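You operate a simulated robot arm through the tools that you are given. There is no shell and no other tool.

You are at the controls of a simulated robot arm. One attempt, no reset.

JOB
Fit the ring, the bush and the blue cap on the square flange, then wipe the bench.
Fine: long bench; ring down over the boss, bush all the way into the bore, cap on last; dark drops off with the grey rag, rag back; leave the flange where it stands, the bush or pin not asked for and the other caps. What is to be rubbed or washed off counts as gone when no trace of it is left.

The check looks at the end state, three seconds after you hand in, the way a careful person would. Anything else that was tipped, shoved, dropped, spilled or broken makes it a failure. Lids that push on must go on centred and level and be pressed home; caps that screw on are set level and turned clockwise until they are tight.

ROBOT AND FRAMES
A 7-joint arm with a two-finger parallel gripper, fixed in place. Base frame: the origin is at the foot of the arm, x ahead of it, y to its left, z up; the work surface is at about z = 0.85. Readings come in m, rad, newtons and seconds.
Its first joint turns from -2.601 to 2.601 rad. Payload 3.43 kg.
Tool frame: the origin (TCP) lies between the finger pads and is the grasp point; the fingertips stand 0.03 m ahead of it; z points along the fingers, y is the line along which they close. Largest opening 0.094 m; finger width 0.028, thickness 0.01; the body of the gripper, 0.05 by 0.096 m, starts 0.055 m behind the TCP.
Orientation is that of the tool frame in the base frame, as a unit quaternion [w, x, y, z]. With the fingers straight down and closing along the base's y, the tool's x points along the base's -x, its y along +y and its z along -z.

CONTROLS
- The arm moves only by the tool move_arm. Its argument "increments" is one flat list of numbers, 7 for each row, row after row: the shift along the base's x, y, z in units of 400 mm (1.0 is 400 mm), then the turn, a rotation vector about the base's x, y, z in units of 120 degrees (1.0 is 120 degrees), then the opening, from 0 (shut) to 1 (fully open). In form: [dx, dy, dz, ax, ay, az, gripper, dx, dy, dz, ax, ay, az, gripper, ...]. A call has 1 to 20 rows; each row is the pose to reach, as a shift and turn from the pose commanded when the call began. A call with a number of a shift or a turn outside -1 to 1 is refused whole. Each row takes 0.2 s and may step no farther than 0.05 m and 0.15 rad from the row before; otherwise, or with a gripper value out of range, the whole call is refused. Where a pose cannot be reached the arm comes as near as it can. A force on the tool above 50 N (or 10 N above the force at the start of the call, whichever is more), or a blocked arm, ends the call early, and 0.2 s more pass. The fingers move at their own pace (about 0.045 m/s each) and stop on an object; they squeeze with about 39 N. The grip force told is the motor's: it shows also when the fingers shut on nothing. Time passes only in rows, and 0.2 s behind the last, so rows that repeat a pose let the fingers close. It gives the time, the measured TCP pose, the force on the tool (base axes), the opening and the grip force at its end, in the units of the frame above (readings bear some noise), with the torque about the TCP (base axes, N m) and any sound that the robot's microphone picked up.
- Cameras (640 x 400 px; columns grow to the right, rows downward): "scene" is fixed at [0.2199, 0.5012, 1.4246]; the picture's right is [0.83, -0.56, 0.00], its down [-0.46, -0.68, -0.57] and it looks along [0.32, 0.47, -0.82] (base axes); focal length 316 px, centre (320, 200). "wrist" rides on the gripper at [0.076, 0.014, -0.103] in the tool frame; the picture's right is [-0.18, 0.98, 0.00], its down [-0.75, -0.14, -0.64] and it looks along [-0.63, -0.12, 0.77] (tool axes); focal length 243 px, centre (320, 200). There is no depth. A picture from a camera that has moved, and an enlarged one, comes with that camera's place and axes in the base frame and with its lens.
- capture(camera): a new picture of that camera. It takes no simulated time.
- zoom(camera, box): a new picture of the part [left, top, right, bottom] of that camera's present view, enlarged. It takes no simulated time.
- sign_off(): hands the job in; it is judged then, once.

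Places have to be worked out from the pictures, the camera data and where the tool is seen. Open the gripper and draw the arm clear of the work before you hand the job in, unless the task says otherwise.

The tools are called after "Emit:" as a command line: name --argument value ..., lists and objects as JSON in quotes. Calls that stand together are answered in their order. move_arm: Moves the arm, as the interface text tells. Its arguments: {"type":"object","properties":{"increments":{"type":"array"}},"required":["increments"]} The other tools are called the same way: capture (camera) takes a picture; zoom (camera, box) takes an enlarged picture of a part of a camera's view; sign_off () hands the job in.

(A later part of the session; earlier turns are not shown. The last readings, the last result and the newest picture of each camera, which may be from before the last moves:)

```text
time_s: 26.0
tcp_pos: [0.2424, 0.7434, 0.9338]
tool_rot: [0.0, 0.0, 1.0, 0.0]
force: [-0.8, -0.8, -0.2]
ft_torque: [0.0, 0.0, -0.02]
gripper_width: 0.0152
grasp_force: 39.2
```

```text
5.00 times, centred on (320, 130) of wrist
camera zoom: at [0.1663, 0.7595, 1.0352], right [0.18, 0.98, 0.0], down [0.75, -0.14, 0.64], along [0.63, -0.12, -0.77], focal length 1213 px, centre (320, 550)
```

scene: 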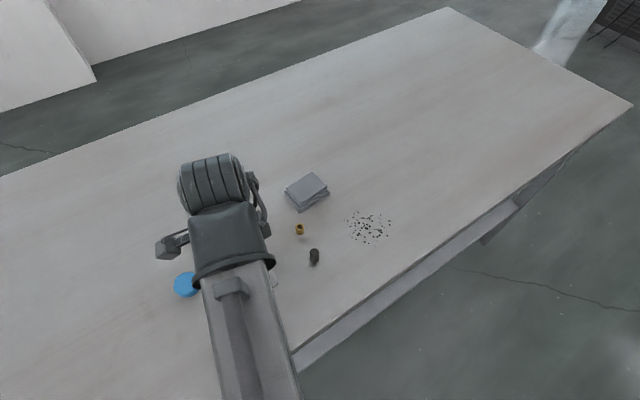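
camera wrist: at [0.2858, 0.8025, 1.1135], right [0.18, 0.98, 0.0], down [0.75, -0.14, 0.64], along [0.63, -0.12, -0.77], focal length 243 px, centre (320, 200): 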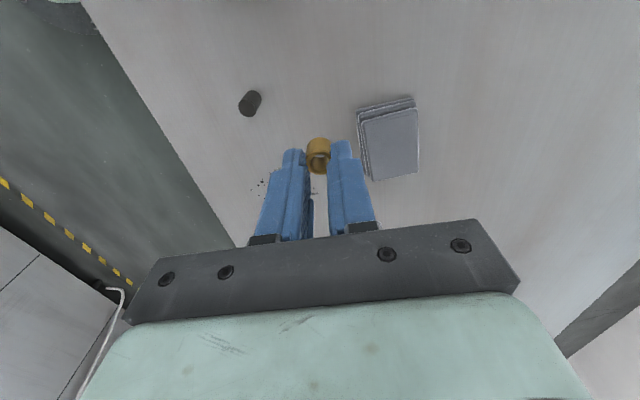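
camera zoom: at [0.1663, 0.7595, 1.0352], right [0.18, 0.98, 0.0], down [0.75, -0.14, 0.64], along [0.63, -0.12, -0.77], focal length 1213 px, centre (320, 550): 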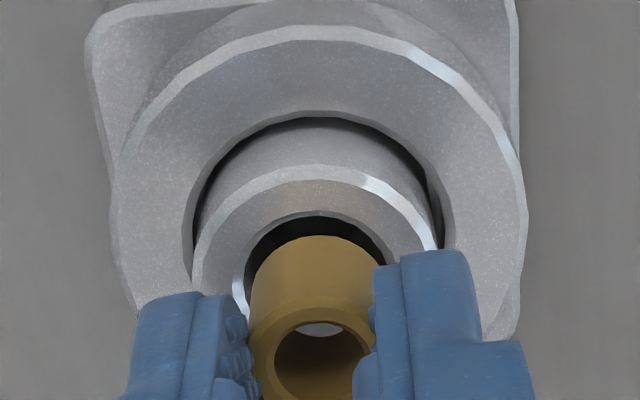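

Nearly centred (0.6 mm residual). I trim and lower ~6 mm in small steps to enter the bore, watching force.

Emit:
move_arm --increments '[-0.001, -0.0015, 0, 0, 0, 0, 0.1, -0.001, -0.0015, -0.005, 0, 0, 0, 0.1, -0.001, -0.0015, -0.01, 0, 0, 0, 0.1, -0.001, -0.0015, -0.015, 0, 0, 0, 0.1, -0.001, -0.0015, -0.015, 0, 0, 0, 0.1]'

Emit:
zoom --camera "wrist" --box '[270, 90, 370, 170]'

```text
time_s: 27.2
tcp_pos: [0.2418, 0.7434, 0.9284]
tool_rot: [0.0, -0.001, 1.0, 0.001]
force: [0.7, 2.7, 23.2]
ft_torque: [0.05, 0.17, 0.01]
gripper_width: 0.0157
grasp_force: 39.0
```

```text
5.00 times, centred on (320, 130) of wrist
camera zoom: at [0.1653, 0.7585, 1.0303], right [0.18, 0.98, 0.0], down [0.75, -0.14, 0.64], along [0.63, -0.12, -0.77], focal length 1213 px, centre (320, 550)
```

zoom: 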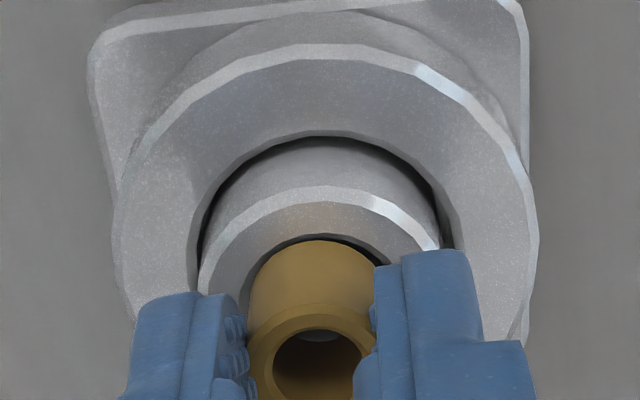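

Contact at 23 N with the torque pointing to touching on the −x (near) side of the bore edge. I back off 3 mm, shift +x 0.6 mm and a touch of +y, and look.

Emit:
move_arm --increments '[0, 0, 0.0075, 0, 0, 0, 0.1, 0.0015, 0.0005, 0.0075, 0, 0, 0, 0.1, 0.0015, 0.0005, 0.0075, 0, 0, 0, 0.1]'

Emit:
zoom --camera "wrist" --box '[270, 90, 370, 170]'

```text
time_s: 28.0
tcp_pos: [0.2438, 0.7436, 0.9312]
tool_rot: [0.0, 0.0, 1.0, 0.0]
force: [-0.5, 0.2, -0.7]
ft_torque: [0.03, -0.01, 0.0]
gripper_width: 0.0154
grasp_force: 38.7
```

```text
5.00 times, centred on (320, 130) of wrist
camera zoom: at [0.1671, 0.7585, 1.033], right [0.18, 0.98, 0.0], down [0.75, -0.14, 0.64], along [0.63, -0.12, -0.77], focal length 1213 px, centre (320, 550)
```

zoom: 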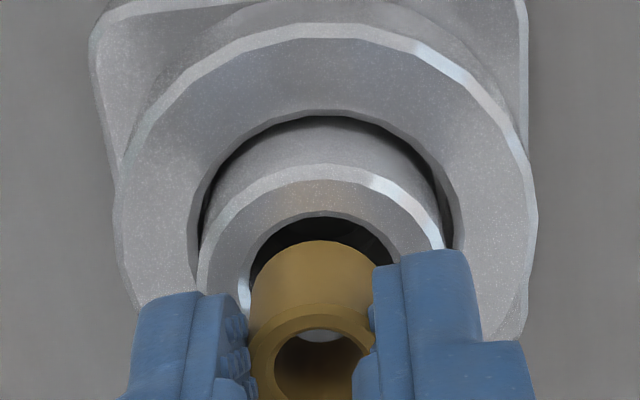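

The tool overshot in x (camera x 0.1671; I want ≈0.1659). I step back −1.2 mm and check before lowering.

Emit:
move_arm --increments '[-0.003, 0.001, 0, 0, 0, 0, 0.1, -0.003, 0.001, 0, 0, 0, 0, 0.1]'

Emit:
zoom --camera "wrist" --box '[270, 90, 370, 170]'

```text
time_s: 28.6
tcp_pos: [0.2416, 0.7437, 0.9315]
tool_rot: [0.0, 0.0, 1.0, 0.0]
force: [0.4, -0.3, 0.1]
ft_torque: [-0.01, -0.01, -0.03]
gripper_width: 0.0153
grasp_force: 38.8
```

```text
5.00 times, centred on (320, 130) of wrist
camera zoom: at [0.1659, 0.7591, 1.0333], right [0.18, 0.98, 0.0], down [0.75, -0.14, 0.64], along [0.63, -0.12, -0.77], focal length 1213 px, centre (320, 550)
```

zoom: 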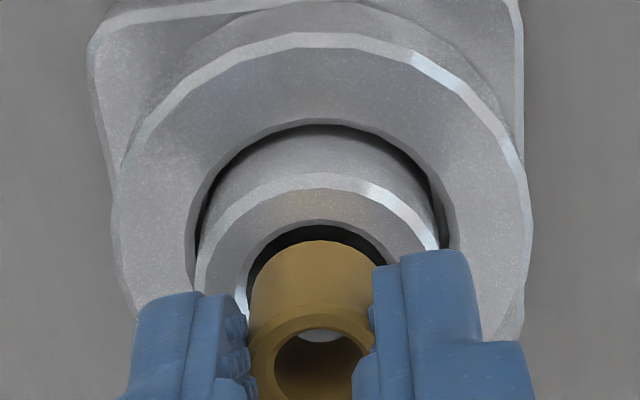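

Camera is now at (0.1659, 0.7591), as intended. I lower in small steps again.

Emit:
move_arm --increments '[0, -0.0005, -0.004, 0, 0, 0, 0.1, 0, -0.0005, -0.008, 0, 0, 0, 0.1, 0, -0.0005, -0.012, 0, 0, 0, 0.1, 0, -0.0005, -0.012, 0, 0, 0, 0.1]'

Emit:
zoom --camera "wrist" --box '[270, 90, 370, 170]'

```text
time_s: 29.6
tcp_pos: [0.2417, 0.7434, 0.9277]
tool_rot: [0.0, 0.0, 1.0, 0.0]
force: [2.3, 1.7, 22.4]
ft_torque: [-0.01, 0.07, 0.06]
gripper_width: 0.0158
grasp_force: 39.0
```

```text
5.00 times, centred on (320, 130) of wrist
camera zoom: at [0.1654, 0.7584, 1.0286], right [0.18, 0.98, 0.0], down [0.75, -0.14, 0.64], along [0.63, -0.12, -0.77], focal length 1213 px, centre (320, 550)
```

zoom: 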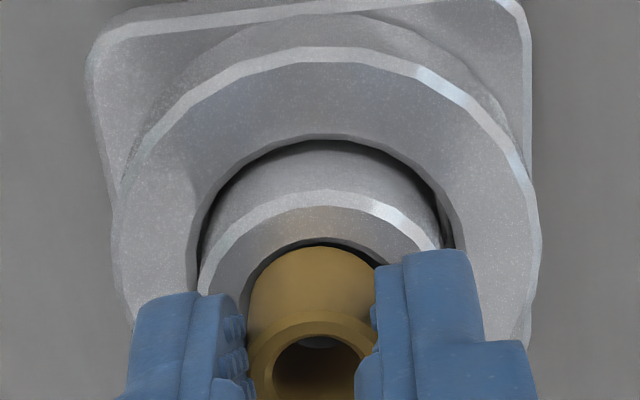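

Contact again with ~22 N on the near (−x) and slightly −y side; the chamfer pushes the tool +x/+y. I back off 2.5 mm and shift to camera target (0.1664, 0.7590).

Emit:
move_arm --increments '[0, 0, 0.00625, 0, 0, 0, 0.1, 0.002, 0.0012, 0.00625, 0, 0, 0, 0.1, 0.002, 0.0012, 0.00625, 0, 0, 0, 0.1]'

Emit:
zoom --camera "wrist" --box '[270, 90, 370, 170]'

```text
time_s: 30.4
tcp_pos: [0.2445, 0.7447, 0.9284]
tool_rot: [0.001, -0.001, 1.0, 0.0]
force: [0.2, -0.3, 0.1]
ft_torque: [0.01, 0.0, -0.01]
gripper_width: 0.0164
grasp_force: 39.0
```

```text
5.00 times, centred on (320, 130) of wrist
camera zoom: at [0.1673, 0.7596, 1.0293], right [0.18, 0.98, 0.0], down [0.75, -0.14, 0.64], along [0.63, -0.12, -0.77], focal length 1213 px, centre (320, 550)
```

zoom: 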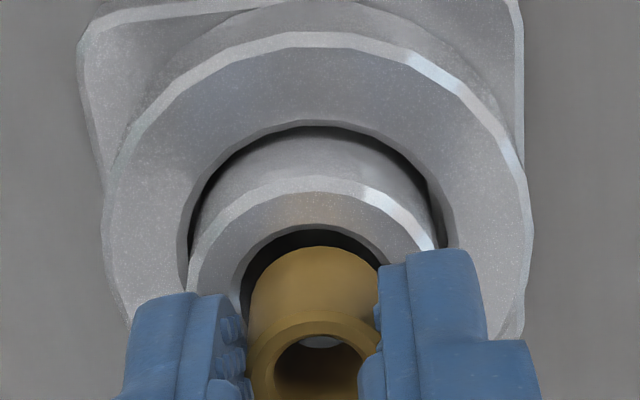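

Now the bush is slightly too far +x/+y (camera 0.1673, 0.7596). Since lowering tends to pull ~0.5 mm toward −x/−y, I trim −0.6/−0.3 mm and lower 3.5 mm in fine steps.

Emit:
move_arm --increments '[-0.0015, -0.001, 0, 0, 0, 0, 0.1, -0.0015, -0.001, -0.003, 0, 0, 0, 0.1, -0.0015, -0.001, -0.006, 0, 0, 0, 0.1, -0.0015, -0.001, -0.009, 0, 0, 0, 0.1]'

Emit:
zoom --camera "wrist" --box '[270, 90, 370, 170]'

```text
time_s: 31.4
tcp_pos: [0.2422, 0.7447, 0.9243]
tool_rot: [0.0, 0.0, 1.0, 0.001]
force: [0.3, -0.9, -0.2]
ft_torque: [-0.02, 0.0, -0.03]
gripper_width: 0.0162
grasp_force: 39.8
```

```text
5.00 times, centred on (320, 130) of wrist
camera zoom: at [0.1659, 0.7592, 1.0259], right [0.18, 0.98, 0.0], down [0.75, -0.14, 0.64], along [0.63, -0.12, -0.77], focal length 1213 px, centre (320, 550)
```

zoom: 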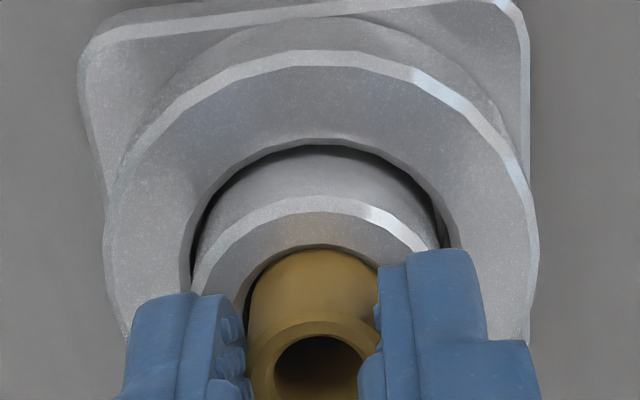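

No contact force at 2.7 mm below the earlier contact height — the bush is entering the bore. I continue down until the fingertips nearly reach the boss top.

Emit:
move_arm --increments '[0, 0, -0.003, 0, 0, 0, 0.1, 0, 0, -0.006, 0, 0, 0, 0.1, 0, 0, -0.006, 0, 0, 0, 0.1]'

Emit:
zoom --camera "wrist" --box '[270, 90, 370, 170]'

```text
time_s: 32.2
tcp_pos: [0.2423, 0.7444, 0.9223]
tool_rot: [0.0, 0.0, 1.0, 0.0]
force: [0.4, -0.1, -0.3]
ft_torque: [0.0, 0.01, 0.02]
gripper_width: 0.0163
grasp_force: 38.9
```

```text
5.00 times, centred on (320, 130) of wrist
camera zoom: at [0.1663, 0.7595, 1.0243], right [0.18, 0.98, 0.0], down [0.75, -0.14, 0.64], along [0.63, -0.12, -0.77], focal length 1213 px, centre (320, 550)
```

zoom: 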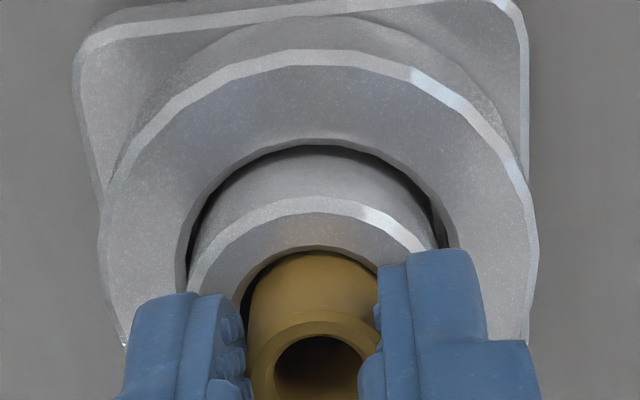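

Still free of force; the bush sits a little to the +y side within the bore, so I trim −0.6 mm in y and descend 2 mm more.

Emit:
move_arm --increments '[0, -0.0015, 0, 0, 0, 0, 0.1, 0, -0.0015, -0.0025, 0, 0, 0, 0.1, 0, -0.0015, -0.005, 0, 0, 0, 0.1, 0, -0.0015, -0.005, 0, 0, 0, 0.1]'

Emit:
zoom --camera "wrist" --box '[270, 90, 370, 170]'

```text
time_s: 33.2
tcp_pos: [0.2437, 0.7425, 0.9205]
tool_rot: [0.0, 0.0, 1.0, 0.001]
force: [0.0, -0.2, 0.6]
ft_torque: [0.03, 0.02, 0.01]
gripper_width: 0.0164
grasp_force: 38.3
```

```text
5.00 times, centred on (320, 130) of wrist
camera zoom: at [0.167, 0.7584, 1.0225], right [0.18, 0.98, 0.0], down [0.75, -0.14, 0.64], along [0.63, -0.12, -0.77], focal length 1213 px, centre (320, 550)
```

zoom: 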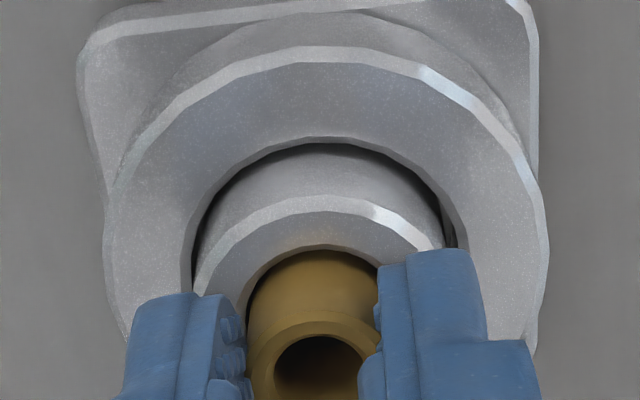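

The bush is in the bore ~7 mm and the fingertips are at the boss top. I raise 1 mm and open the fingers to let it drop.

Emit:
move_arm --increments '[0, 0, 0.002, 0, 0, 0, 0.1, 0, 0, 0.002, 0, 0, 0, 0.3, 0, 0, 0.002, 0, 0, 0, 0.35, 0, 0, 0.002, 0, 0, 0, 0.35]'

Emit:
zoom --camera "wrist" --box '[270, 90, 370, 170]'

```text
time_s: 34.2
tcp_pos: [0.2433, 0.7428, 0.9221]
tool_rot: [0.0, 0.0, 1.0, 0.0]
force: [-0.5, -0.4, 0.4]
ft_torque: [0.0, -0.02, 0.02]
gripper_width: 0.0328
grasp_force: 0.0
```

```text
5.00 times, centred on (320, 130) of wrist
camera zoom: at [0.1671, 0.7578, 1.0239], right [0.18, 0.98, 0.0], down [0.75, -0.14, 0.64], along [0.63, -0.12, -0.77], focal length 1213 px, centre (320, 550)
```

zoom: 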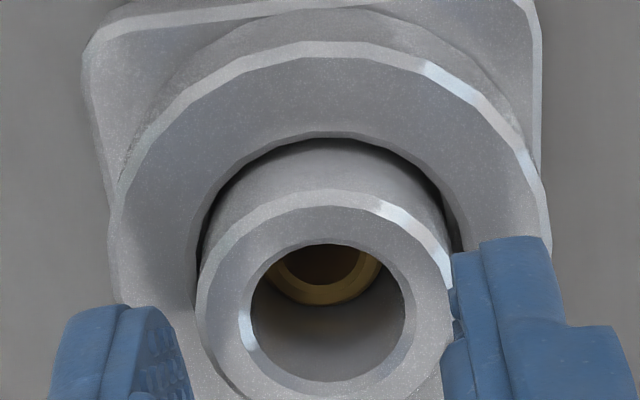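

The bush dropped deep into the bore. I rise and look straight down into it to verify it is level and at the bottom.

Emit:
move_arm --increments '[0, 0, 0.05, 0, 0, 0, 0.35, 0, 0, 0.15, 0, 0, 0, 0.35, 0.08, 0.02, 0.2, 0, 0, 0, 0.35, 0.16, 0.04, 0.2, 0, 0, 0, 0.35, 0.16, 0.04, 0.2, 0, 0, 0, 0.35]'

Emit:
capture --camera "wrist"

Emit:
zoom --camera "wrist" --box '[250, 0, 370, 75]'

```text
time_s: 35.4
tcp_pos: [0.3093, 0.7576, 1.0024]
tool_rot: [0.001, 0.0, 1.0, 0.0]
force: [-0.1, -0.2, 0.7]
ft_torque: [0.0, 0.01, 0.05]
gripper_width: 0.0332
grasp_force: 0.1
```

```text
taken
camera wrist: at [0.2326, 0.7724, 1.1038], right [0.18, 0.98, 0.0], down [0.75, -0.14, 0.64], along [0.63, -0.12, -0.77], focal length 243 px, centre (320, 200)
```

wrist: 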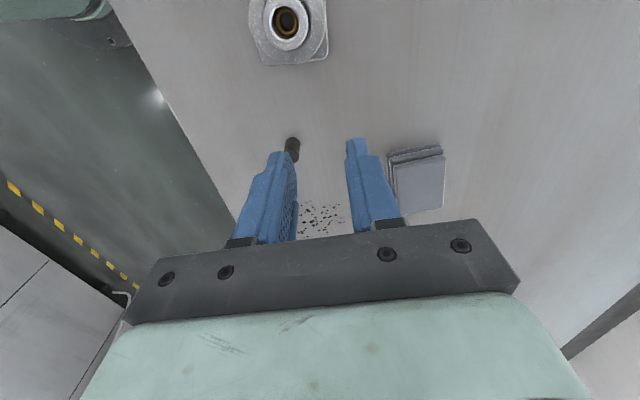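

```text
5.33 times, centred on (310, 38) of wrist
camera zoom: at [0.2326, 0.7724, 1.1038], right [0.18, 0.98, 0.0], down [0.75, -0.14, 0.64], along [0.63, -0.12, -0.77], focal length 1294 px, centre (373, 1067)
```

zoom: 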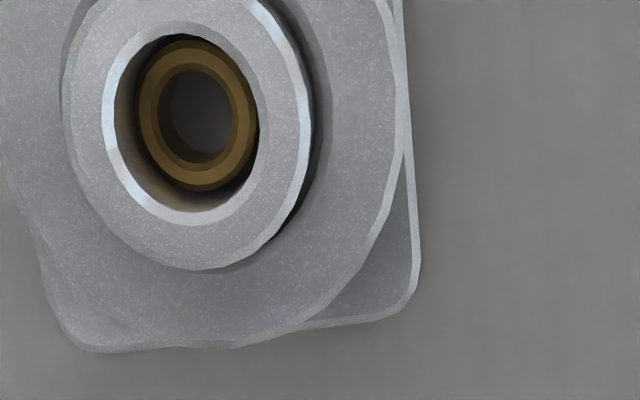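

The bush lies level deep in the bore (its top scales to a bottom at bench level), so it is all the way in. Next the blue cap: I hover above it near (0.1215, 0.801) to measure it.

Emit:
move_arm --increments '[-0.117, 0.027, -0.02, 0, 0, 0, 0.75, -0.234, 0.054, -0.05, 0, 0, 0, 0.75, -0.351, 0.081, -0.08, 0, 0, 0, 0.75, -0.468, 0.107, -0.11, 0, 0, 0, 0.75, -0.468, 0.107, -0.11, 0, 0, 0, 0.75]'

Emit:
capture --camera "wrist"

Emit:
zoom --camera "wrist" --box '[250, 60, 390, 160]'

```text
time_s: 36.6
tcp_pos: [0.1159, 0.8009, 0.9571]
tool_rot: [0.0, 0.0, 1.0, 0.0]
force: [-0.2, 1.0, -0.2]
ft_torque: [-0.02, 0.03, 0.01]
gripper_width: 0.0703
grasp_force: 0.0
```

```text
taken
camera wrist: at [0.0398, 0.8156, 1.0586], right [0.18, 0.98, 0.0], down [0.75, -0.14, 0.64], along [0.63, -0.12, -0.77], focal length 243 px, centre (320, 200)
```

wrist: 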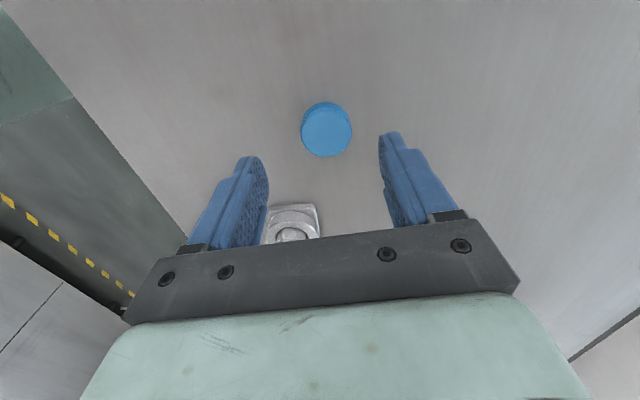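

```text
4.00 times, centred on (320, 110) of wrist
camera zoom: at [0.0398, 0.8156, 1.0586], right [0.18, 0.98, 0.0], down [0.75, -0.14, 0.64], along [0.63, -0.12, -0.77], focal length 970 px, centre (320, 560)
```

zoom: 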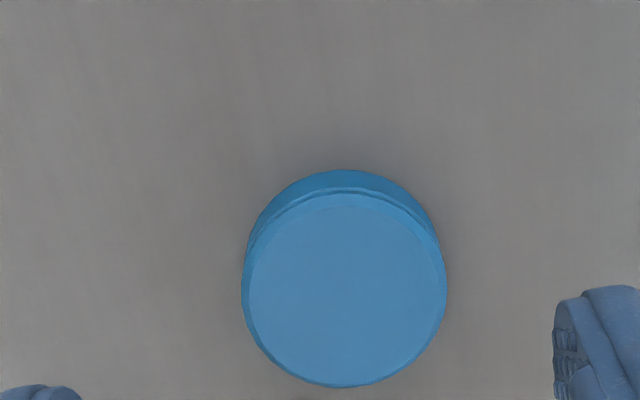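

The cap measures ~44 mm wide, ~14 mm tall, centred near (0.129, 0.8045); it has no thread marks I can see and looks like a push-on lid. I align over it and go down with tips ~4.5 mm above the bench.

Emit:
move_arm --increments '[0.032, 0.007, 0, 0, 0, 0, 0.7, 0.032, 0.007, -0.05, 0, 0, 0, 0.7, 0.032, 0.007, -0.1, 0, 0, 0, 0.7, 0.032, 0.007, -0.12, 0, 0, 0, 0.7, 0.032, 0.007, -0.12, 0, 0, 0, 0.7]'

Emit:
zoom --camera "wrist" --box '[240, 80, 400, 200]'

Emit:
zoom --camera "wrist" --box '[280, 100, 360, 150]'

```text
time_s: 37.8
tcp_pos: [0.1319, 0.8045, 0.9101]
tool_rot: [0.0, -0.001, 1.0, 0.0]
force: [0.5, 0.1, -0.2]
ft_torque: [-0.02, 0.02, 0.02]
gripper_width: 0.0657
grasp_force: 0.0
```

```text
3.33 times, centred on (320, 140) of wrist
camera zoom: at [0.0558, 0.8192, 1.0107], right [0.18, 0.98, 0.0], down [0.75, -0.14, 0.64], along [0.63, -0.12, -0.77], focal length 809 px, centre (320, 400)
```

zoom: 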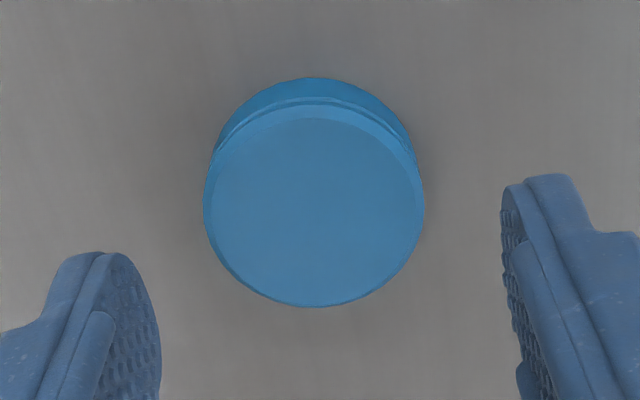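

```text
8.00 times, centred on (320, 125) of wrist
camera zoom: at [0.0558, 0.8192, 1.0107], right [0.18, 0.98, 0.0], down [0.75, -0.14, 0.64], along [0.63, -0.12, -0.77], focal length 1941 px, centre (320, 800)
```

zoom: 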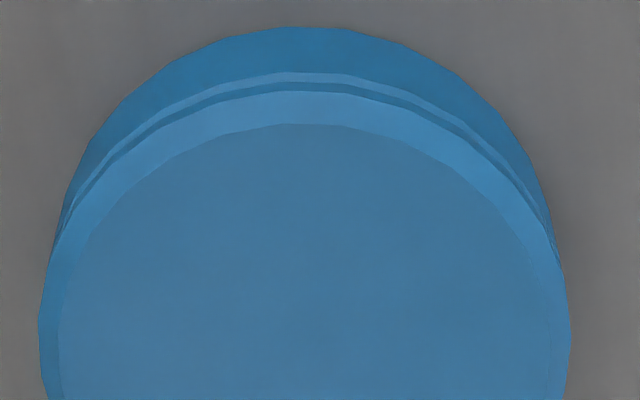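

The cap is a smooth push-on lid; its centre is ~3 mm behind the tool. I trim −2.9 mm in x, −0.6 mm in y and descend to grip height.

Emit:
move_arm --increments '[-0.007, -0.0015, 0, 0, 0, 0, 0.65, -0.007, -0.0015, -0.03, 0, 0, 0, 0.65, -0.007, -0.0015, -0.058, 0, 0, 0, 0.65, -0.007, -0.0015, -0.058, 0, 0, 0, 0.65]'

Emit:
zoom --camera "wrist" --box '[240, 80, 400, 200]'

```text
time_s: 38.8
tcp_pos: [0.1295, 0.8052, 0.8855]
tool_rot: [-0.001, -0.001, 1.0, -0.001]
force: [-0.1, -0.1, -0.7]
ft_torque: [-0.01, 0.0, 0.0]
gripper_width: 0.061
grasp_force: 0.0
```

```text
3.33 times, centred on (320, 140) of wrist
camera zoom: at [0.0527, 0.8197, 0.9872], right [0.18, 0.98, 0.0], down [0.75, -0.14, 0.64], along [0.63, -0.12, -0.77], focal length 809 px, centre (320, 400)
```

zoom: 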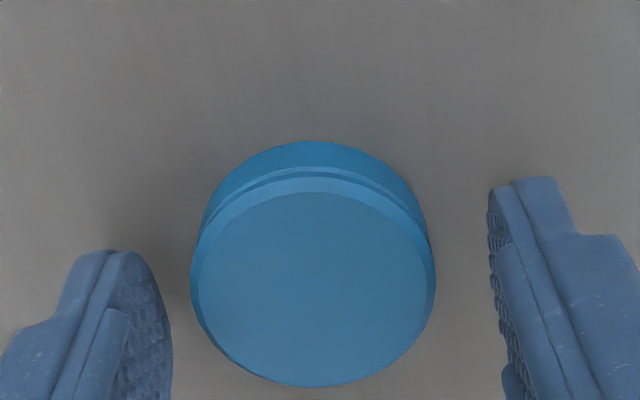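

Aligned in x; 1.2 mm off in y. I trim y and close on the cap.

Emit:
move_arm --increments '[0, -0.003, 0, 0, 0, 0, 0.65, 0, -0.003, 0, 0, 0, 0, 0.65, 0, -0.003, 0, 0, 0, 0, 0.3, 0, -0.003, 0, 0, 0, 0, 0.3, 0, -0.003, 0, 0, 0, 0, 0.3, 0, -0.003, 0, 0, 0, 0, 0.3]'

Emit:
zoom --camera "wrist" --box '[240, 80, 400, 200]'

```text
time_s: 40.2
tcp_pos: [0.1294, 0.8024, 0.8852]
tool_rot: [-0.001, 0.0, 1.0, 0.001]
force: [-0.5, -0.2, -0.8]
ft_torque: [-0.01, 0.01, 0.0]
gripper_width: 0.0415
grasp_force: 38.9
```

```text
3.33 times, centred on (320, 140) of wrist
camera zoom: at [0.0529, 0.8186, 0.9876], right [0.18, 0.98, 0.0], down [0.75, -0.14, 0.64], along [0.63, -0.12, -0.77], focal length 809 px, centre (320, 400)
```

zoom: 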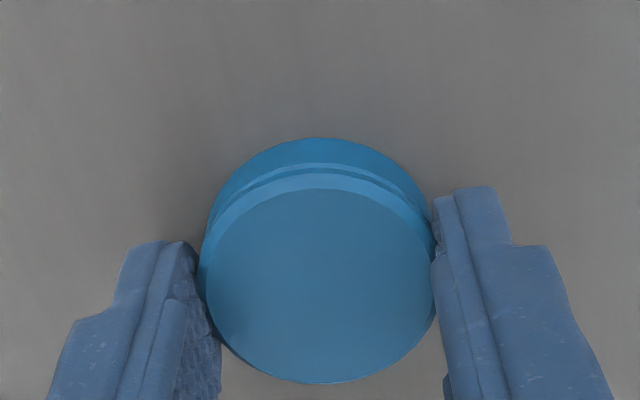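

The cap is gripped (41.5 mm reading) and centred. I lift it and carry it above the flange, cap bottom ~30 mm over the boss, to recheck alignment.

Emit:
move_arm --increments '[0, 0, 0.05, 0, 0, 0, 0.3, 0, 0, 0.13, 0, 0, 0, 0.3, 0, 0, 0.21, 0, 0, 0, 0.3, 0, 0, 0.275, 0, 0, 0, 0.3, 0.094, -0.05, 0.275, 0, 0, 0, 0.3, 0.188, -0.1, 0.275, 0, 0, 0, 0.3, 0.282, -0.149, 0.275, 0, 0, 0, 0.3, 0.282, -0.149, 0.19, 0, 0, 0, 0.3, 0.282, -0.149, 0.175, 0, 0, 0, 0.3, 0.282, -0.149, 0.175, 0, 0, 0, 0.3]'

Emit:
zoom --camera "wrist" --box '[250, 60, 390, 160]'

```text
time_s: 42.4
tcp_pos: [0.2399, 0.742, 0.9563]
tool_rot: [0.0, 0.0, 1.0, 0.001]
force: [-0.4, 0.8, 0.1]
ft_torque: [0.0, -0.02, -0.01]
gripper_width: 0.0418
grasp_force: 39.2
```

```text
4.00 times, centred on (320, 110) of wrist
camera zoom: at [0.1629, 0.757, 1.0576], right [0.18, 0.98, 0.0], down [0.75, -0.14, 0.64], along [0.63, -0.12, -0.77], focal length 970 px, centre (320, 560)
```

zoom: 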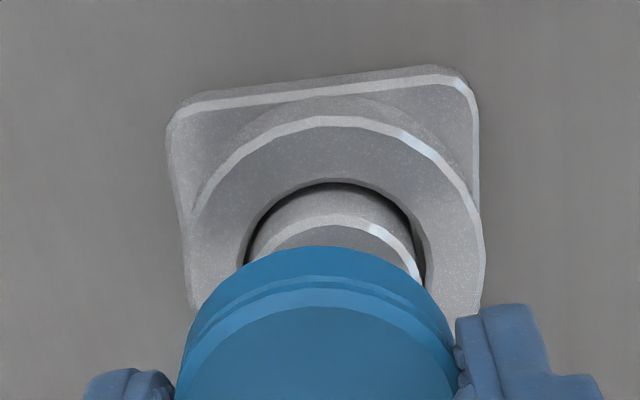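

The boss again measures near (0.241, 0.745); the tool is 2.8/2.2 mm short. I correct and lower to ~13 mm above the boss, where its near edge is still visible.

Emit:
move_arm --increments '[0.007, 0.0055, -0.015, 0, 0, 0, 0.3, 0.007, 0.0055, -0.03, 0, 0, 0, 0.3, 0.007, 0.0055, -0.04, 0, 0, 0, 0.3, 0.007, 0.0055, -0.04, 0, 0, 0, 0.3]'

Emit:
zoom --camera "wrist" --box '[250, 60, 390, 160]'

```text
time_s: 43.4
tcp_pos: [0.2429, 0.7462, 0.9404]
tool_rot: [0.0, 0.0, 1.0, 0.0]
force: [0.2, -0.5, -0.7]
ft_torque: [0.02, 0.03, -0.03]
gripper_width: 0.0418
grasp_force: 38.6
```

```text
4.00 times, centred on (320, 110) of wrist
camera zoom: at [0.1681, 0.7612, 1.0423], right [0.18, 0.98, 0.0], down [0.75, -0.14, 0.64], along [0.63, -0.12, -0.77], focal length 970 px, centre (320, 560)
```

zoom: 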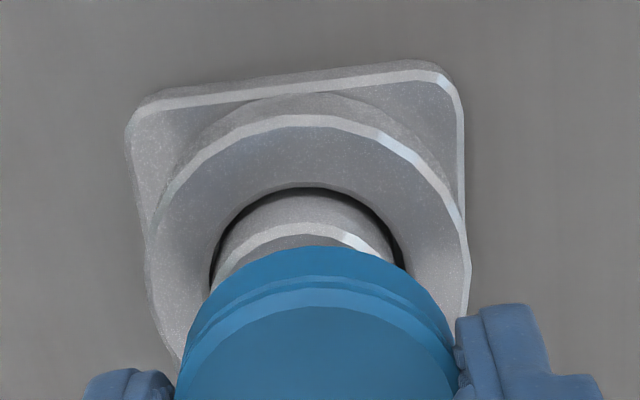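

The tool overshot to camera (0.1681, 0.7612); my best target, using the bush insertion experience, is (0.1662, 0.7591). I step back by that amount.

Emit:
move_arm --increments '[-0.005, -0.005, 0, 0, 0, 0, 0.3, -0.005, -0.005, 0, 0, 0, 0, 0.3]'

Emit:
zoom --camera "wrist" --box '[250, 60, 390, 160]'

```text
time_s: 44.0
tcp_pos: [0.2416, 0.744, 0.9409]
tool_rot: [0.0, 0.0, 1.0, 0.0]
force: [0.4, 0.9, 0.0]
ft_torque: [-0.01, 0.06, 0.0]
gripper_width: 0.0417
grasp_force: 39.1
```

```text
4.00 times, centred on (320, 110) of wrist
camera zoom: at [0.1659, 0.7592, 1.0419], right [0.18, 0.98, 0.0], down [0.75, -0.14, 0.64], along [0.63, -0.12, -0.77], focal length 970 px, centre (320, 560)
```

zoom: 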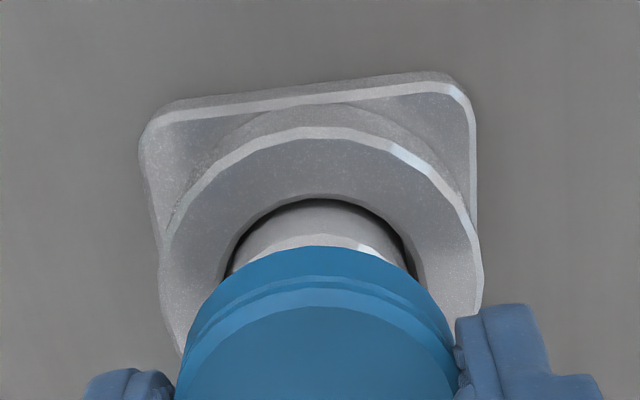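

Camera now at (0.1659, 0.7592), cap and boss centred in view. I lower 12 mm and re-read the pose before contact.

Emit:
move_arm --increments '[0, 0, -0.01, 0, 0, 0, 0.3, 0, 0, -0.02, 0, 0, 0, 0.3, 0, 0, -0.03, 0, 0, 0, 0.3, 0, 0, -0.03, 0, 0, 0, 0.3]'

Emit:
zoom --camera "wrist" --box '[250, 60, 390, 160]'

```text
time_s: 45.0
tcp_pos: [0.2413, 0.7427, 0.928]
tool_rot: [0.0, 0.0, 1.0, 0.0]
force: [0.9, 0.4, 0.0]
ft_torque: [0.01, -0.02, 0.01]
gripper_width: 0.0419
grasp_force: 39.1
```

```text
4.00 times, centred on (320, 110) of wrist
camera zoom: at [0.166, 0.7585, 1.0296], right [0.18, 0.98, 0.0], down [0.75, -0.14, 0.64], along [0.63, -0.12, -0.77], focal length 970 px, centre (320, 560)
```

zoom: 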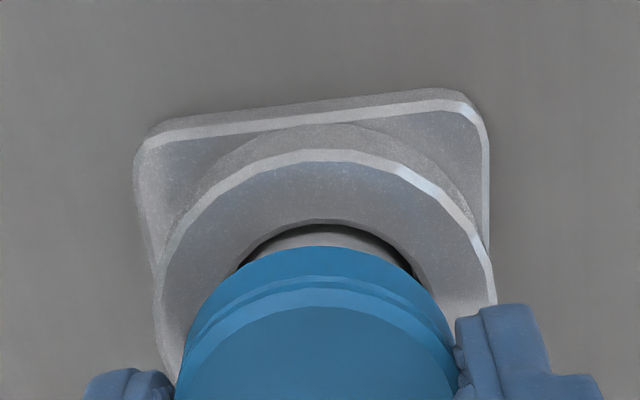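

Cap bottom is ~3 mm above the boss; y drifted −0.6 mm, so I trim it and ease down 4 mm.

Emit:
move_arm --increments '[0, 0.0015, 0, 0, 0, 0, 0.3, 0, 0.0015, -0.0035, 0, 0, 0, 0.3, 0, 0.0015, -0.007, 0, 0, 0, 0.3, 0, 0.0015, -0.01, 0, 0, 0, 0.3, 0, 0.0015, -0.01, 0, 0, 0, 0.3]'

Emit:
zoom --camera "wrist" --box '[250, 60, 390, 160]'

```text
time_s: 46.2
tcp_pos: [0.2416, 0.7442, 0.9242]
tool_rot: [0.0, 0.0, 1.0, 0.0]
force: [0.9, 0.5, 0.2]
ft_torque: [0.03, 0.0, -0.01]
gripper_width: 0.0417
grasp_force: 39.0
```

```text
4.00 times, centred on (320, 110) of wrist
camera zoom: at [0.1654, 0.7591, 1.0255], right [0.18, 0.98, 0.0], down [0.75, -0.14, 0.64], along [0.63, -0.12, -0.77], focal length 970 px, centre (320, 560)
```

zoom: 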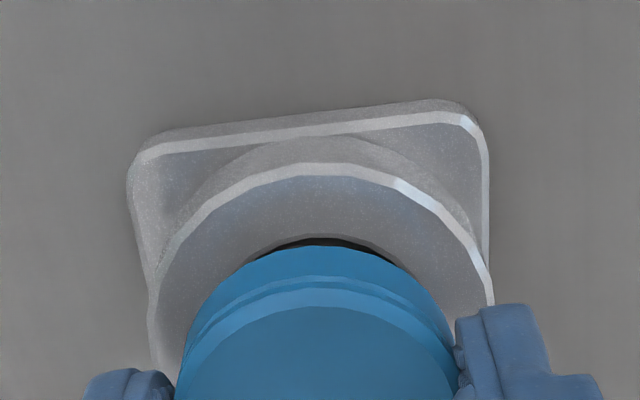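

No contact yet at cap bottom ≈ 0.888; I continue down in 1 mm steps with a small +x trim.

Emit:
move_arm --increments '[0.0012, 0, 0, 0, 0, 0, 0.3, 0.0012, 0, -0.0025, 0, 0, 0, 0.3, 0.0012, 0, -0.005, 0, 0, 0, 0.3, 0.0012, 0, -0.0075, 0, 0, 0, 0.3, 0.0012, 0, -0.0075, 0, 0, 0, 0.3]'

Emit:
zoom --camera "wrist" --box '[250, 60, 390, 160]'

```text
time_s: 47.4
tcp_pos: [0.2421, 0.7441, 0.9213]
tool_rot: [0.0, -0.001, 1.0, 0.0]
force: [1.2, 0.1, 0.6]
ft_torque: [0.01, 0.0, 0.0]
gripper_width: 0.0417
grasp_force: 38.9
```

```text
4.00 times, centred on (320, 110) of wrist
camera zoom: at [0.1658, 0.7593, 1.0223], right [0.18, 0.98, 0.0], down [0.75, -0.14, 0.64], along [0.63, -0.12, -0.77], focal length 970 px, centre (320, 560)
```

zoom: 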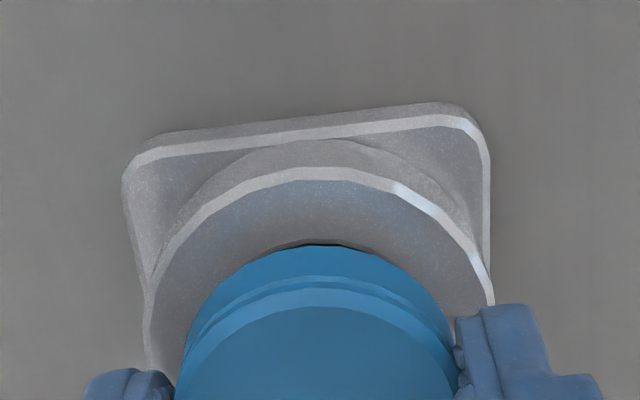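

The cap is now over the boss rim (bottom ≈ 0.885) without resistance. I keep lowering.

Emit:
move_arm --increments '[0, 0, -0.0025, 0, 0, 0, 0.3, 0, 0, -0.005, 0, 0, 0, 0.3, 0, 0, -0.0075, 0, 0, 0, 0.3, 0, 0, -0.01, 0, 0, 0, 0.3, 0, 0, -0.01, 0, 0, 0, 0.3]'

Emit:
zoom --camera "wrist" --box '[250, 60, 390, 160]'

```text
time_s: 48.6
tcp_pos: [0.2421, 0.744, 0.9183]
tool_rot: [0.0, 0.0, 1.0, 0.0]
force: [-0.3, 0.6, 0.2]
ft_torque: [0.01, -0.02, -0.02]
gripper_width: 0.0416
grasp_force: 39.7
```

```text
4.00 times, centred on (320, 110) of wrist
camera zoom: at [0.1667, 0.7596, 1.0196], right [0.18, 0.98, 0.0], down [0.75, -0.14, 0.64], along [0.63, -0.12, -0.77], focal length 970 px, centre (320, 560)
```

zoom: 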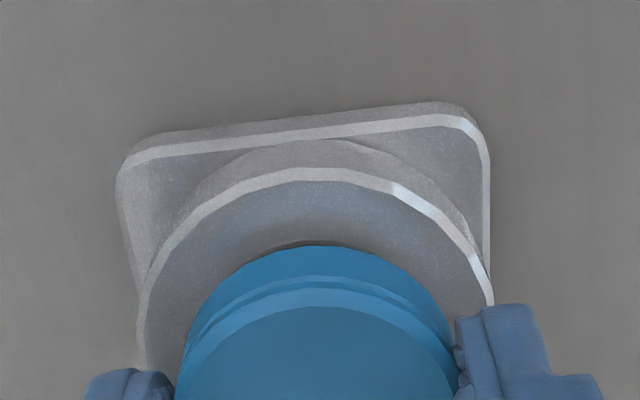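

Still free at cap bottom ≈ 0.882. I continue in small steps until resistance shows.

Emit:
move_arm --increments '[-0.001, -0.0008, -0.0025, 0, 0, 0, 0.3, -0.001, -0.0008, -0.005, 0, 0, 0, 0.3, -0.001, -0.0008, -0.0075, 0, 0, 0, 0.3, -0.001, -0.0008, -0.0075, 0, 0, 0, 0.3]'

Emit:
zoom --camera "wrist" --box '[250, 60, 390, 160]'

```text
time_s: 49.6
tcp_pos: [0.2414, 0.7449, 0.9154]
tool_rot: [-0.001, 0.0, 1.0, 0.0]
force: [-1.3, 1.0, -0.4]
ft_torque: [0.0, -0.03, 0.0]
gripper_width: 0.0417
grasp_force: 39.7
```

```text
4.00 times, centred on (320, 110) of wrist
camera zoom: at [0.1662, 0.7596, 1.0163], right [0.18, 0.98, 0.0], down [0.75, -0.14, 0.64], along [0.63, -0.12, -0.77], focal length 970 px, centre (320, 560)
```

zoom: 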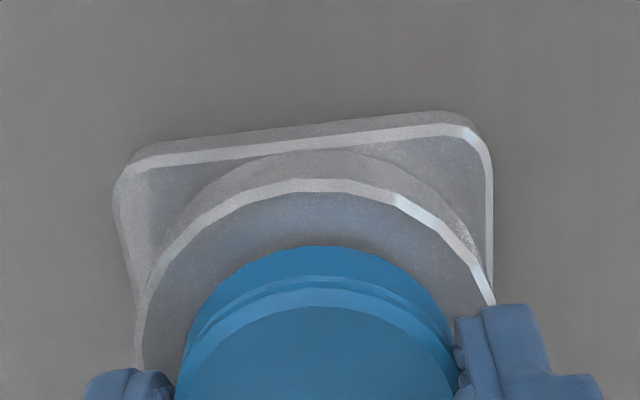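

Cap bottom ≈ 0.879, still free; a few more millimetres should find the seat.

Emit:
move_arm --increments '[0, 0, -0.0025, 0, 0, 0, 0.3, 0, 0, -0.005, 0, 0, 0, 0.3, 0, 0, -0.0075, 0, 0, 0, 0.3, 0, 0, -0.0075, 0, 0, 0, 0.3]'

Emit:
zoom --camera "wrist" --box '[250, 60, 390, 160]'

```text
time_s: 50.6
tcp_pos: [0.2438, 0.744, 0.9119]
tool_rot: [0.0, 0.0, 1.0, 0.0]
force: [-0.6, 1.0, 4.3]
ft_torque: [-0.01, 0.01, -0.02]
gripper_width: 0.0416
grasp_force: 38.7
```

```text
4.00 times, centred on (320, 110) of wrist
camera zoom: at [0.1667, 0.7594, 1.0136], right [0.18, 0.98, 0.0], down [0.75, -0.14, 0.64], along [0.63, -0.12, -0.77], focal length 970 px, centre (320, 560)
```

zoom: 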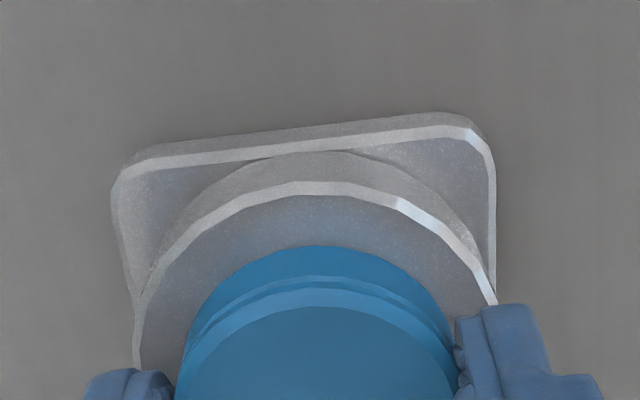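

Contact begins (4 N, no tilt torque) with the cap bottom at ≈0.876, just at the ring's top. I press further to see whether it snaps home.

Emit:
move_arm --increments '[0, 0, -0.0025, 0, 0, 0, 0.3, 0, 0, -0.005, 0, 0, 0, 0.3, 0, 0, -0.005, 0, 0, 0, 0.3]'

Emit:
zoom --camera "wrist" --box '[250, 60, 390, 160]'

```text
time_s: 51.4
tcp_pos: [0.2438, 0.7442, 0.9106]
tool_rot: [0.0, 0.0, 1.0, 0.001]
force: [1.0, 5.9, 35.7]
ft_torque: [0.19, -0.02, -0.03]
gripper_width: 0.042
grasp_force: 39.0
```

```text
4.00 times, centred on (320, 110) of wrist
camera zoom: at [0.1666, 0.759, 1.0122], right [0.18, 0.98, 0.0], down [0.75, -0.14, 0.64], along [0.63, -0.12, -0.77], focal length 970 px, centre (320, 560)
```

zoom: 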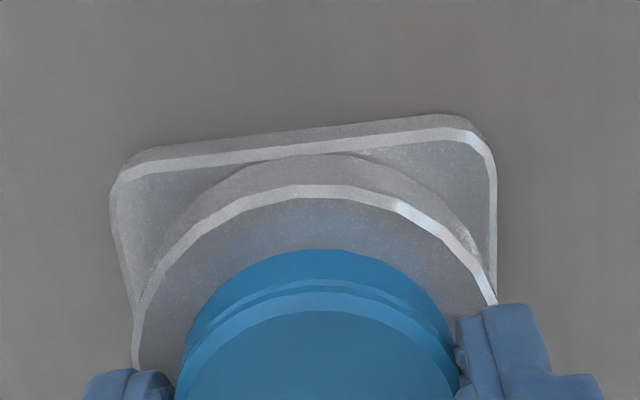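

The cap stops firmly at 36 N with no further travel. I relieve the pressure, open, rise and inspect how it sits.

Emit:
move_arm --increments '[0, 0, 0.004, 0, 0, 0, 0.3, 0, 0, 0.004, 0, 0, 0, 0.6, 0, 0, 0.004, 0, 0, 0, 0.65, 0, 0, 0.004, 0, 0, 0, 0.65, 0, 0, 0.04, 0, 0, 0, 0.65, 0, 0, 0.12, 0, 0, 0, 0.65, 0.0, 0.0, 0.2, 0, 0, 0, 0.65, 0.0, 0.0, 0.2, 0, 0, 0, 0.65]'

Emit:
capture --camera "wrist"

Emit:
zoom --camera "wrist" --box '[250, 50, 390, 150]'

```text
time_s: 53.2
tcp_pos: [0.2418, 0.7463, 0.9883]
tool_rot: [0.0, -0.001, 1.0, 0.0]
force: [-1.0, 0.2, 0.2]
ft_torque: [0.03, -0.01, -0.04]
gripper_width: 0.061
grasp_force: 0.0
```

```text
taken
camera wrist: at [0.1651, 0.7608, 1.0903], right [0.18, 0.98, 0.0], down [0.75, -0.14, 0.64], along [0.63, -0.12, -0.77], focal length 243 px, centre (320, 200)
```

wrist: 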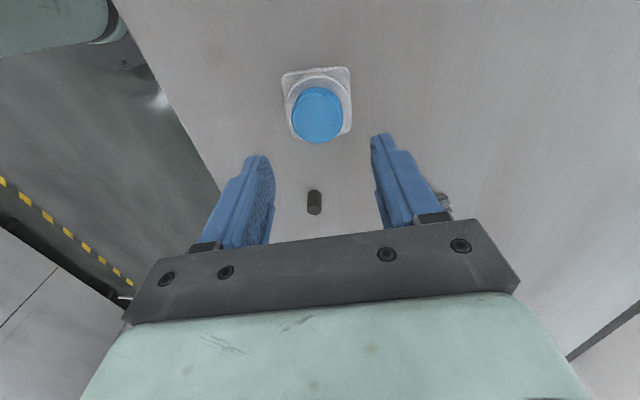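

```text
4.00 times, centred on (320, 100) of wrist
camera zoom: at [0.1651, 0.7608, 1.0903], right [0.18, 0.98, 0.0], down [0.75, -0.14, 0.64], along [0.63, -0.12, -0.77], focal length 970 px, centre (320, 600)
```

zoom: 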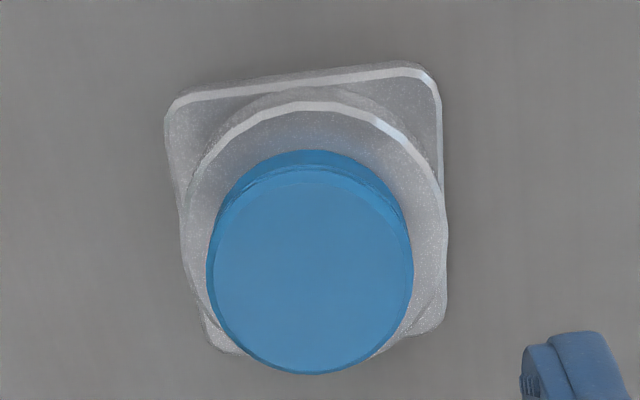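

The cap looks level and centred, resting on the ring. To be sure it's pressed home, I close the fingers and press straight down on its top centre.

Emit:
move_arm --increments '[0.001, -0.0045, 0, 0, 0, 0, 0, 0.001, -0.0045, 0, 0, 0, 0, 0, 0.001, -0.0045, -0.05, 0, 0, 0, 0, 0.001, -0.0045, -0.1, 0, 0, 0, 0, 0.001, -0.0045, -0.145, 0, 0, 0, 0, 0.001, -0.0045, -0.145, 0, 0, 0, 0]'

Emit:
zoom --camera "wrist" --box '[250, 60, 390, 160]'

```text
time_s: 54.6
tcp_pos: [0.2412, 0.741, 0.9321]
tool_rot: [0.0, 0.0, 1.0, 0.0]
force: [-1.4, -0.6, 0.0]
ft_torque: [0.01, 0.0, -0.02]
gripper_width: 0.0001
grasp_force: 32.7
```

```text
4.00 times, centred on (320, 110) of wrist
camera zoom: at [0.1657, 0.7568, 1.033], right [0.18, 0.98, 0.0], down [0.75, -0.14, 0.64], along [0.63, -0.12, -0.77], focal length 970 px, centre (320, 560)
```

zoom: 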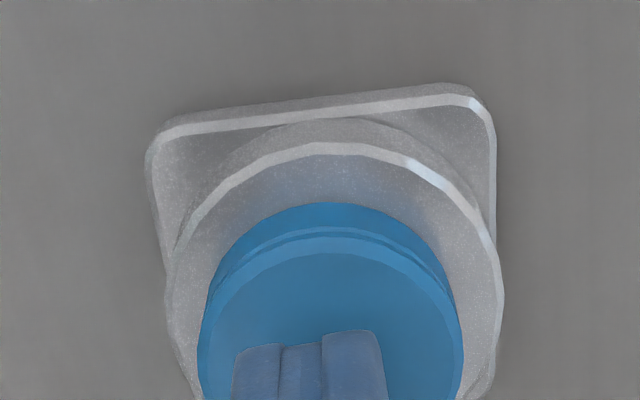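

I trim +2 mm in y to be over the cap centre and press down in 1 mm steps.

Emit:
move_arm --increments '[0, 0.005, 0, 0, 0, 0, 0, 0, 0.005, -0.005, 0, 0, 0, 0, 0, 0.005, -0.01, 0, 0, 0, 0, 0, 0.005, -0.0125, 0, 0, 0, 0, 0, 0.005, -0.015, 0, 0, 0, 0]'

Emit:
zoom --camera "wrist" --box '[250, 60, 390, 160]'

```text
time_s: 55.8
tcp_pos: [0.2417, 0.7443, 0.9258]
tool_rot: [0.0, 0.0, 1.0, 0.0]
force: [0.5, -0.1, 0.2]
ft_torque: [-0.02, -0.02, 0.0]
gripper_width: 0.0
grasp_force: 32.4
```

```text
4.00 times, centred on (320, 110) of wrist
camera zoom: at [0.1658, 0.7594, 1.0271], right [0.18, 0.98, 0.0], down [0.75, -0.14, 0.64], along [0.63, -0.12, -0.77], focal length 970 px, centre (320, 560)
```

zoom: 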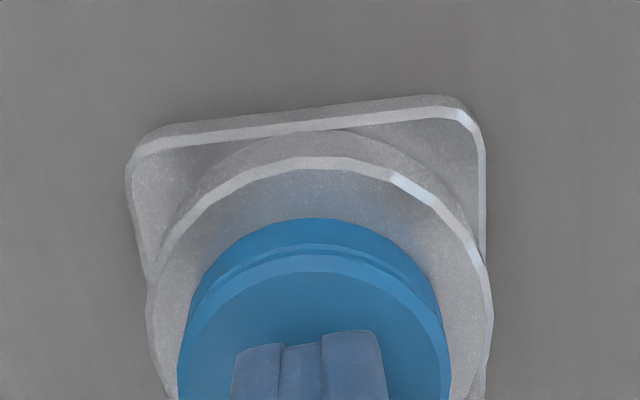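

Tips are just above the cap's top now; I keep pressing in fine steps.

Emit:
move_arm --increments '[0, 0, -0.0025, 0, 0, 0, 0, 0, 0, -0.005, 0, 0, 0, 0, 0, 0, -0.0065, 0, 0, 0, 0, 0, 0, -0.0065, 0, 0, 0, 0]'

```text
time_s: 56.8
tcp_pos: [0.2426, 0.7445, 0.9234]
tool_rot: [0.0, 0.0, 1.0, 0.0]
force: [0.1, 0.1, 3.0]
ft_torque: [0.01, -0.03, -0.01]
gripper_width: 0.0
grasp_force: 32.9
```

Contact at 3 N. I press harder in small steps.

Emit:
move_arm --increments '[0, 0, -0.0025, 0, 0, 0, 0, 0, 0, -0.004, 0, 0, 0, 0, 0, 0, -0.004, 0, 0, 0, 0]'

Emit:
zoom --camera "wrist" --box '[250, 60, 390, 160]'

```text
time_s: 57.6
tcp_pos: [0.242, 0.744, 0.922]
tool_rot: [-0.001, 0.001, 1.0, 0.003]
force: [3.3, 2.9, 27.9]
ft_torque: [0.06, -0.07, 0.01]
gripper_width: 0.0
grasp_force: 33.8
```

```text
4.00 times, centred on (320, 110) of wrist
camera zoom: at [0.1662, 0.7595, 1.0238], right [0.18, 0.98, 0.0], down [0.75, -0.14, 0.64], along [0.63, -0.12, -0.77], focal length 970 px, centre (320, 560)
```

zoom: 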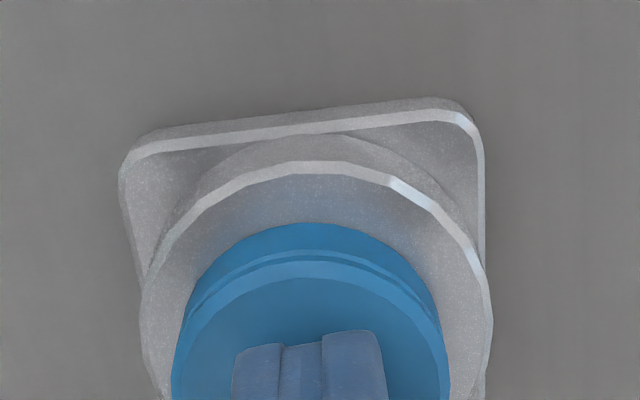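

28 N and holding; a bit more pressure to reach the mid-40s.

Emit:
move_arm --increments '[0, 0, -0.0015, 0, 0, 0, 0, 0, 0, -0.003, 0, 0, 0, 0, 0, 0, -0.003, 0, 0, 0, 0]'

```text
time_s: 58.2
tcp_pos: [0.2425, 0.7448, 0.9226]
tool_rot: [0.001, 0.0, 1.0, 0.002]
force: [-1.9, -4.7, 14.6]
ft_torque: [-0.11, 0.12, 0.01]
gripper_width: 0.0003
grasp_force: 33.3
stopped in row 2: the force on the tool passed its limit at 51 N (the readings are from after the stop); the commanded pose is now the measured one
```

Pressed to 51 N without further travel, so the cap is home. I rise, move away and inspect the assembly from the fixed camera.

Emit:
move_arm --increments '[0, 0, 0.02, 0, 0, 0, 0, 0, 0, 0.1, 0, 0, 0, 0, 0, 0, 0.2, 0, 0, 0, 0, 0.1, 0.05, 0.2, 0, 0, 0, 0.3, 0.2, 0.1, 0.2, 0, 0, 0, 0.5, 0.3, 0.15, 0.2, 0, 0, 0, 0.7, 0.4, 0.22, 0.2, 0, 0, 0, 0.7, 0.45, 0.27, 0.2, 0, 0, 0, 0.7, 0.45, 0.27, 0.2, 0, 0, 0, 0.7]'

Emit:
capture --camera "scene"

Emit:
zoom --camera "scene" --box '[220, 240, 300, 310]'

Emit:
capture --camera "wrist"

```text
time_s: 60.2
tcp_pos: [0.4234, 0.8566, 1.0021]
tool_rot: [0.001, -0.001, 1.0, 0.001]
force: [0.6, -0.5, -0.2]
ft_torque: [0.0, -0.03, -0.01]
gripper_width: 0.0656
grasp_force: 0.1
```

```text
taken
```

scene: 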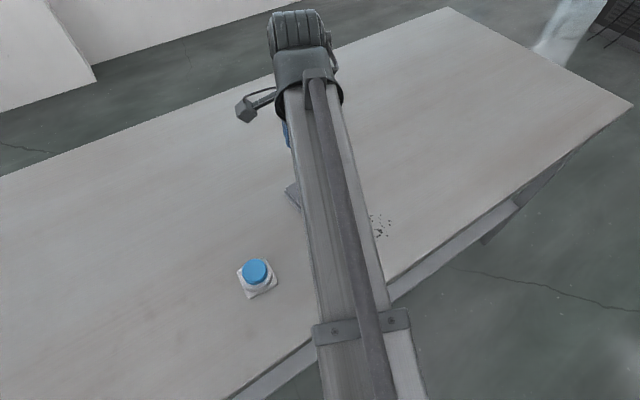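

```text
5.71 times, centred on (260, 275) of scene
camera zoom: at [0.2199, 0.5012, 1.4246], right [0.83, -0.56, 0.0], down [-0.46, -0.68, -0.57], along [0.32, 0.47, -0.82], focal length 1804 px, centre (663, -229)
```

zoom: 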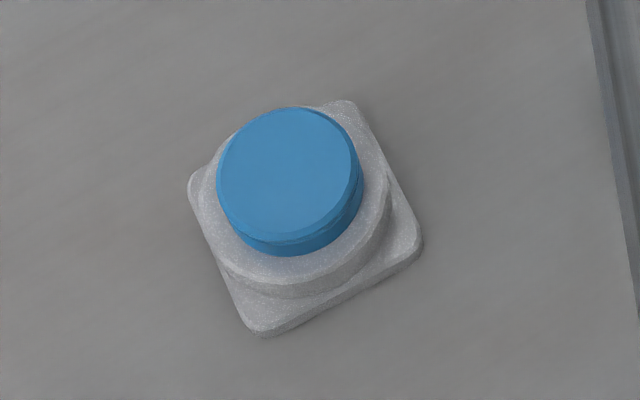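

```text
taken
camera wrist: at [0.3467, 0.871, 1.1032], right [0.18, 0.98, 0.0], down [0.75, -0.14, 0.64], along [0.63, -0.12, -0.77], focal length 243 px, centre (320, 200)
```

wrist: 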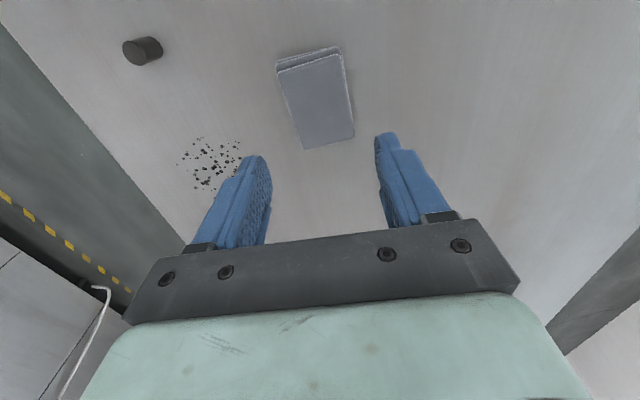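

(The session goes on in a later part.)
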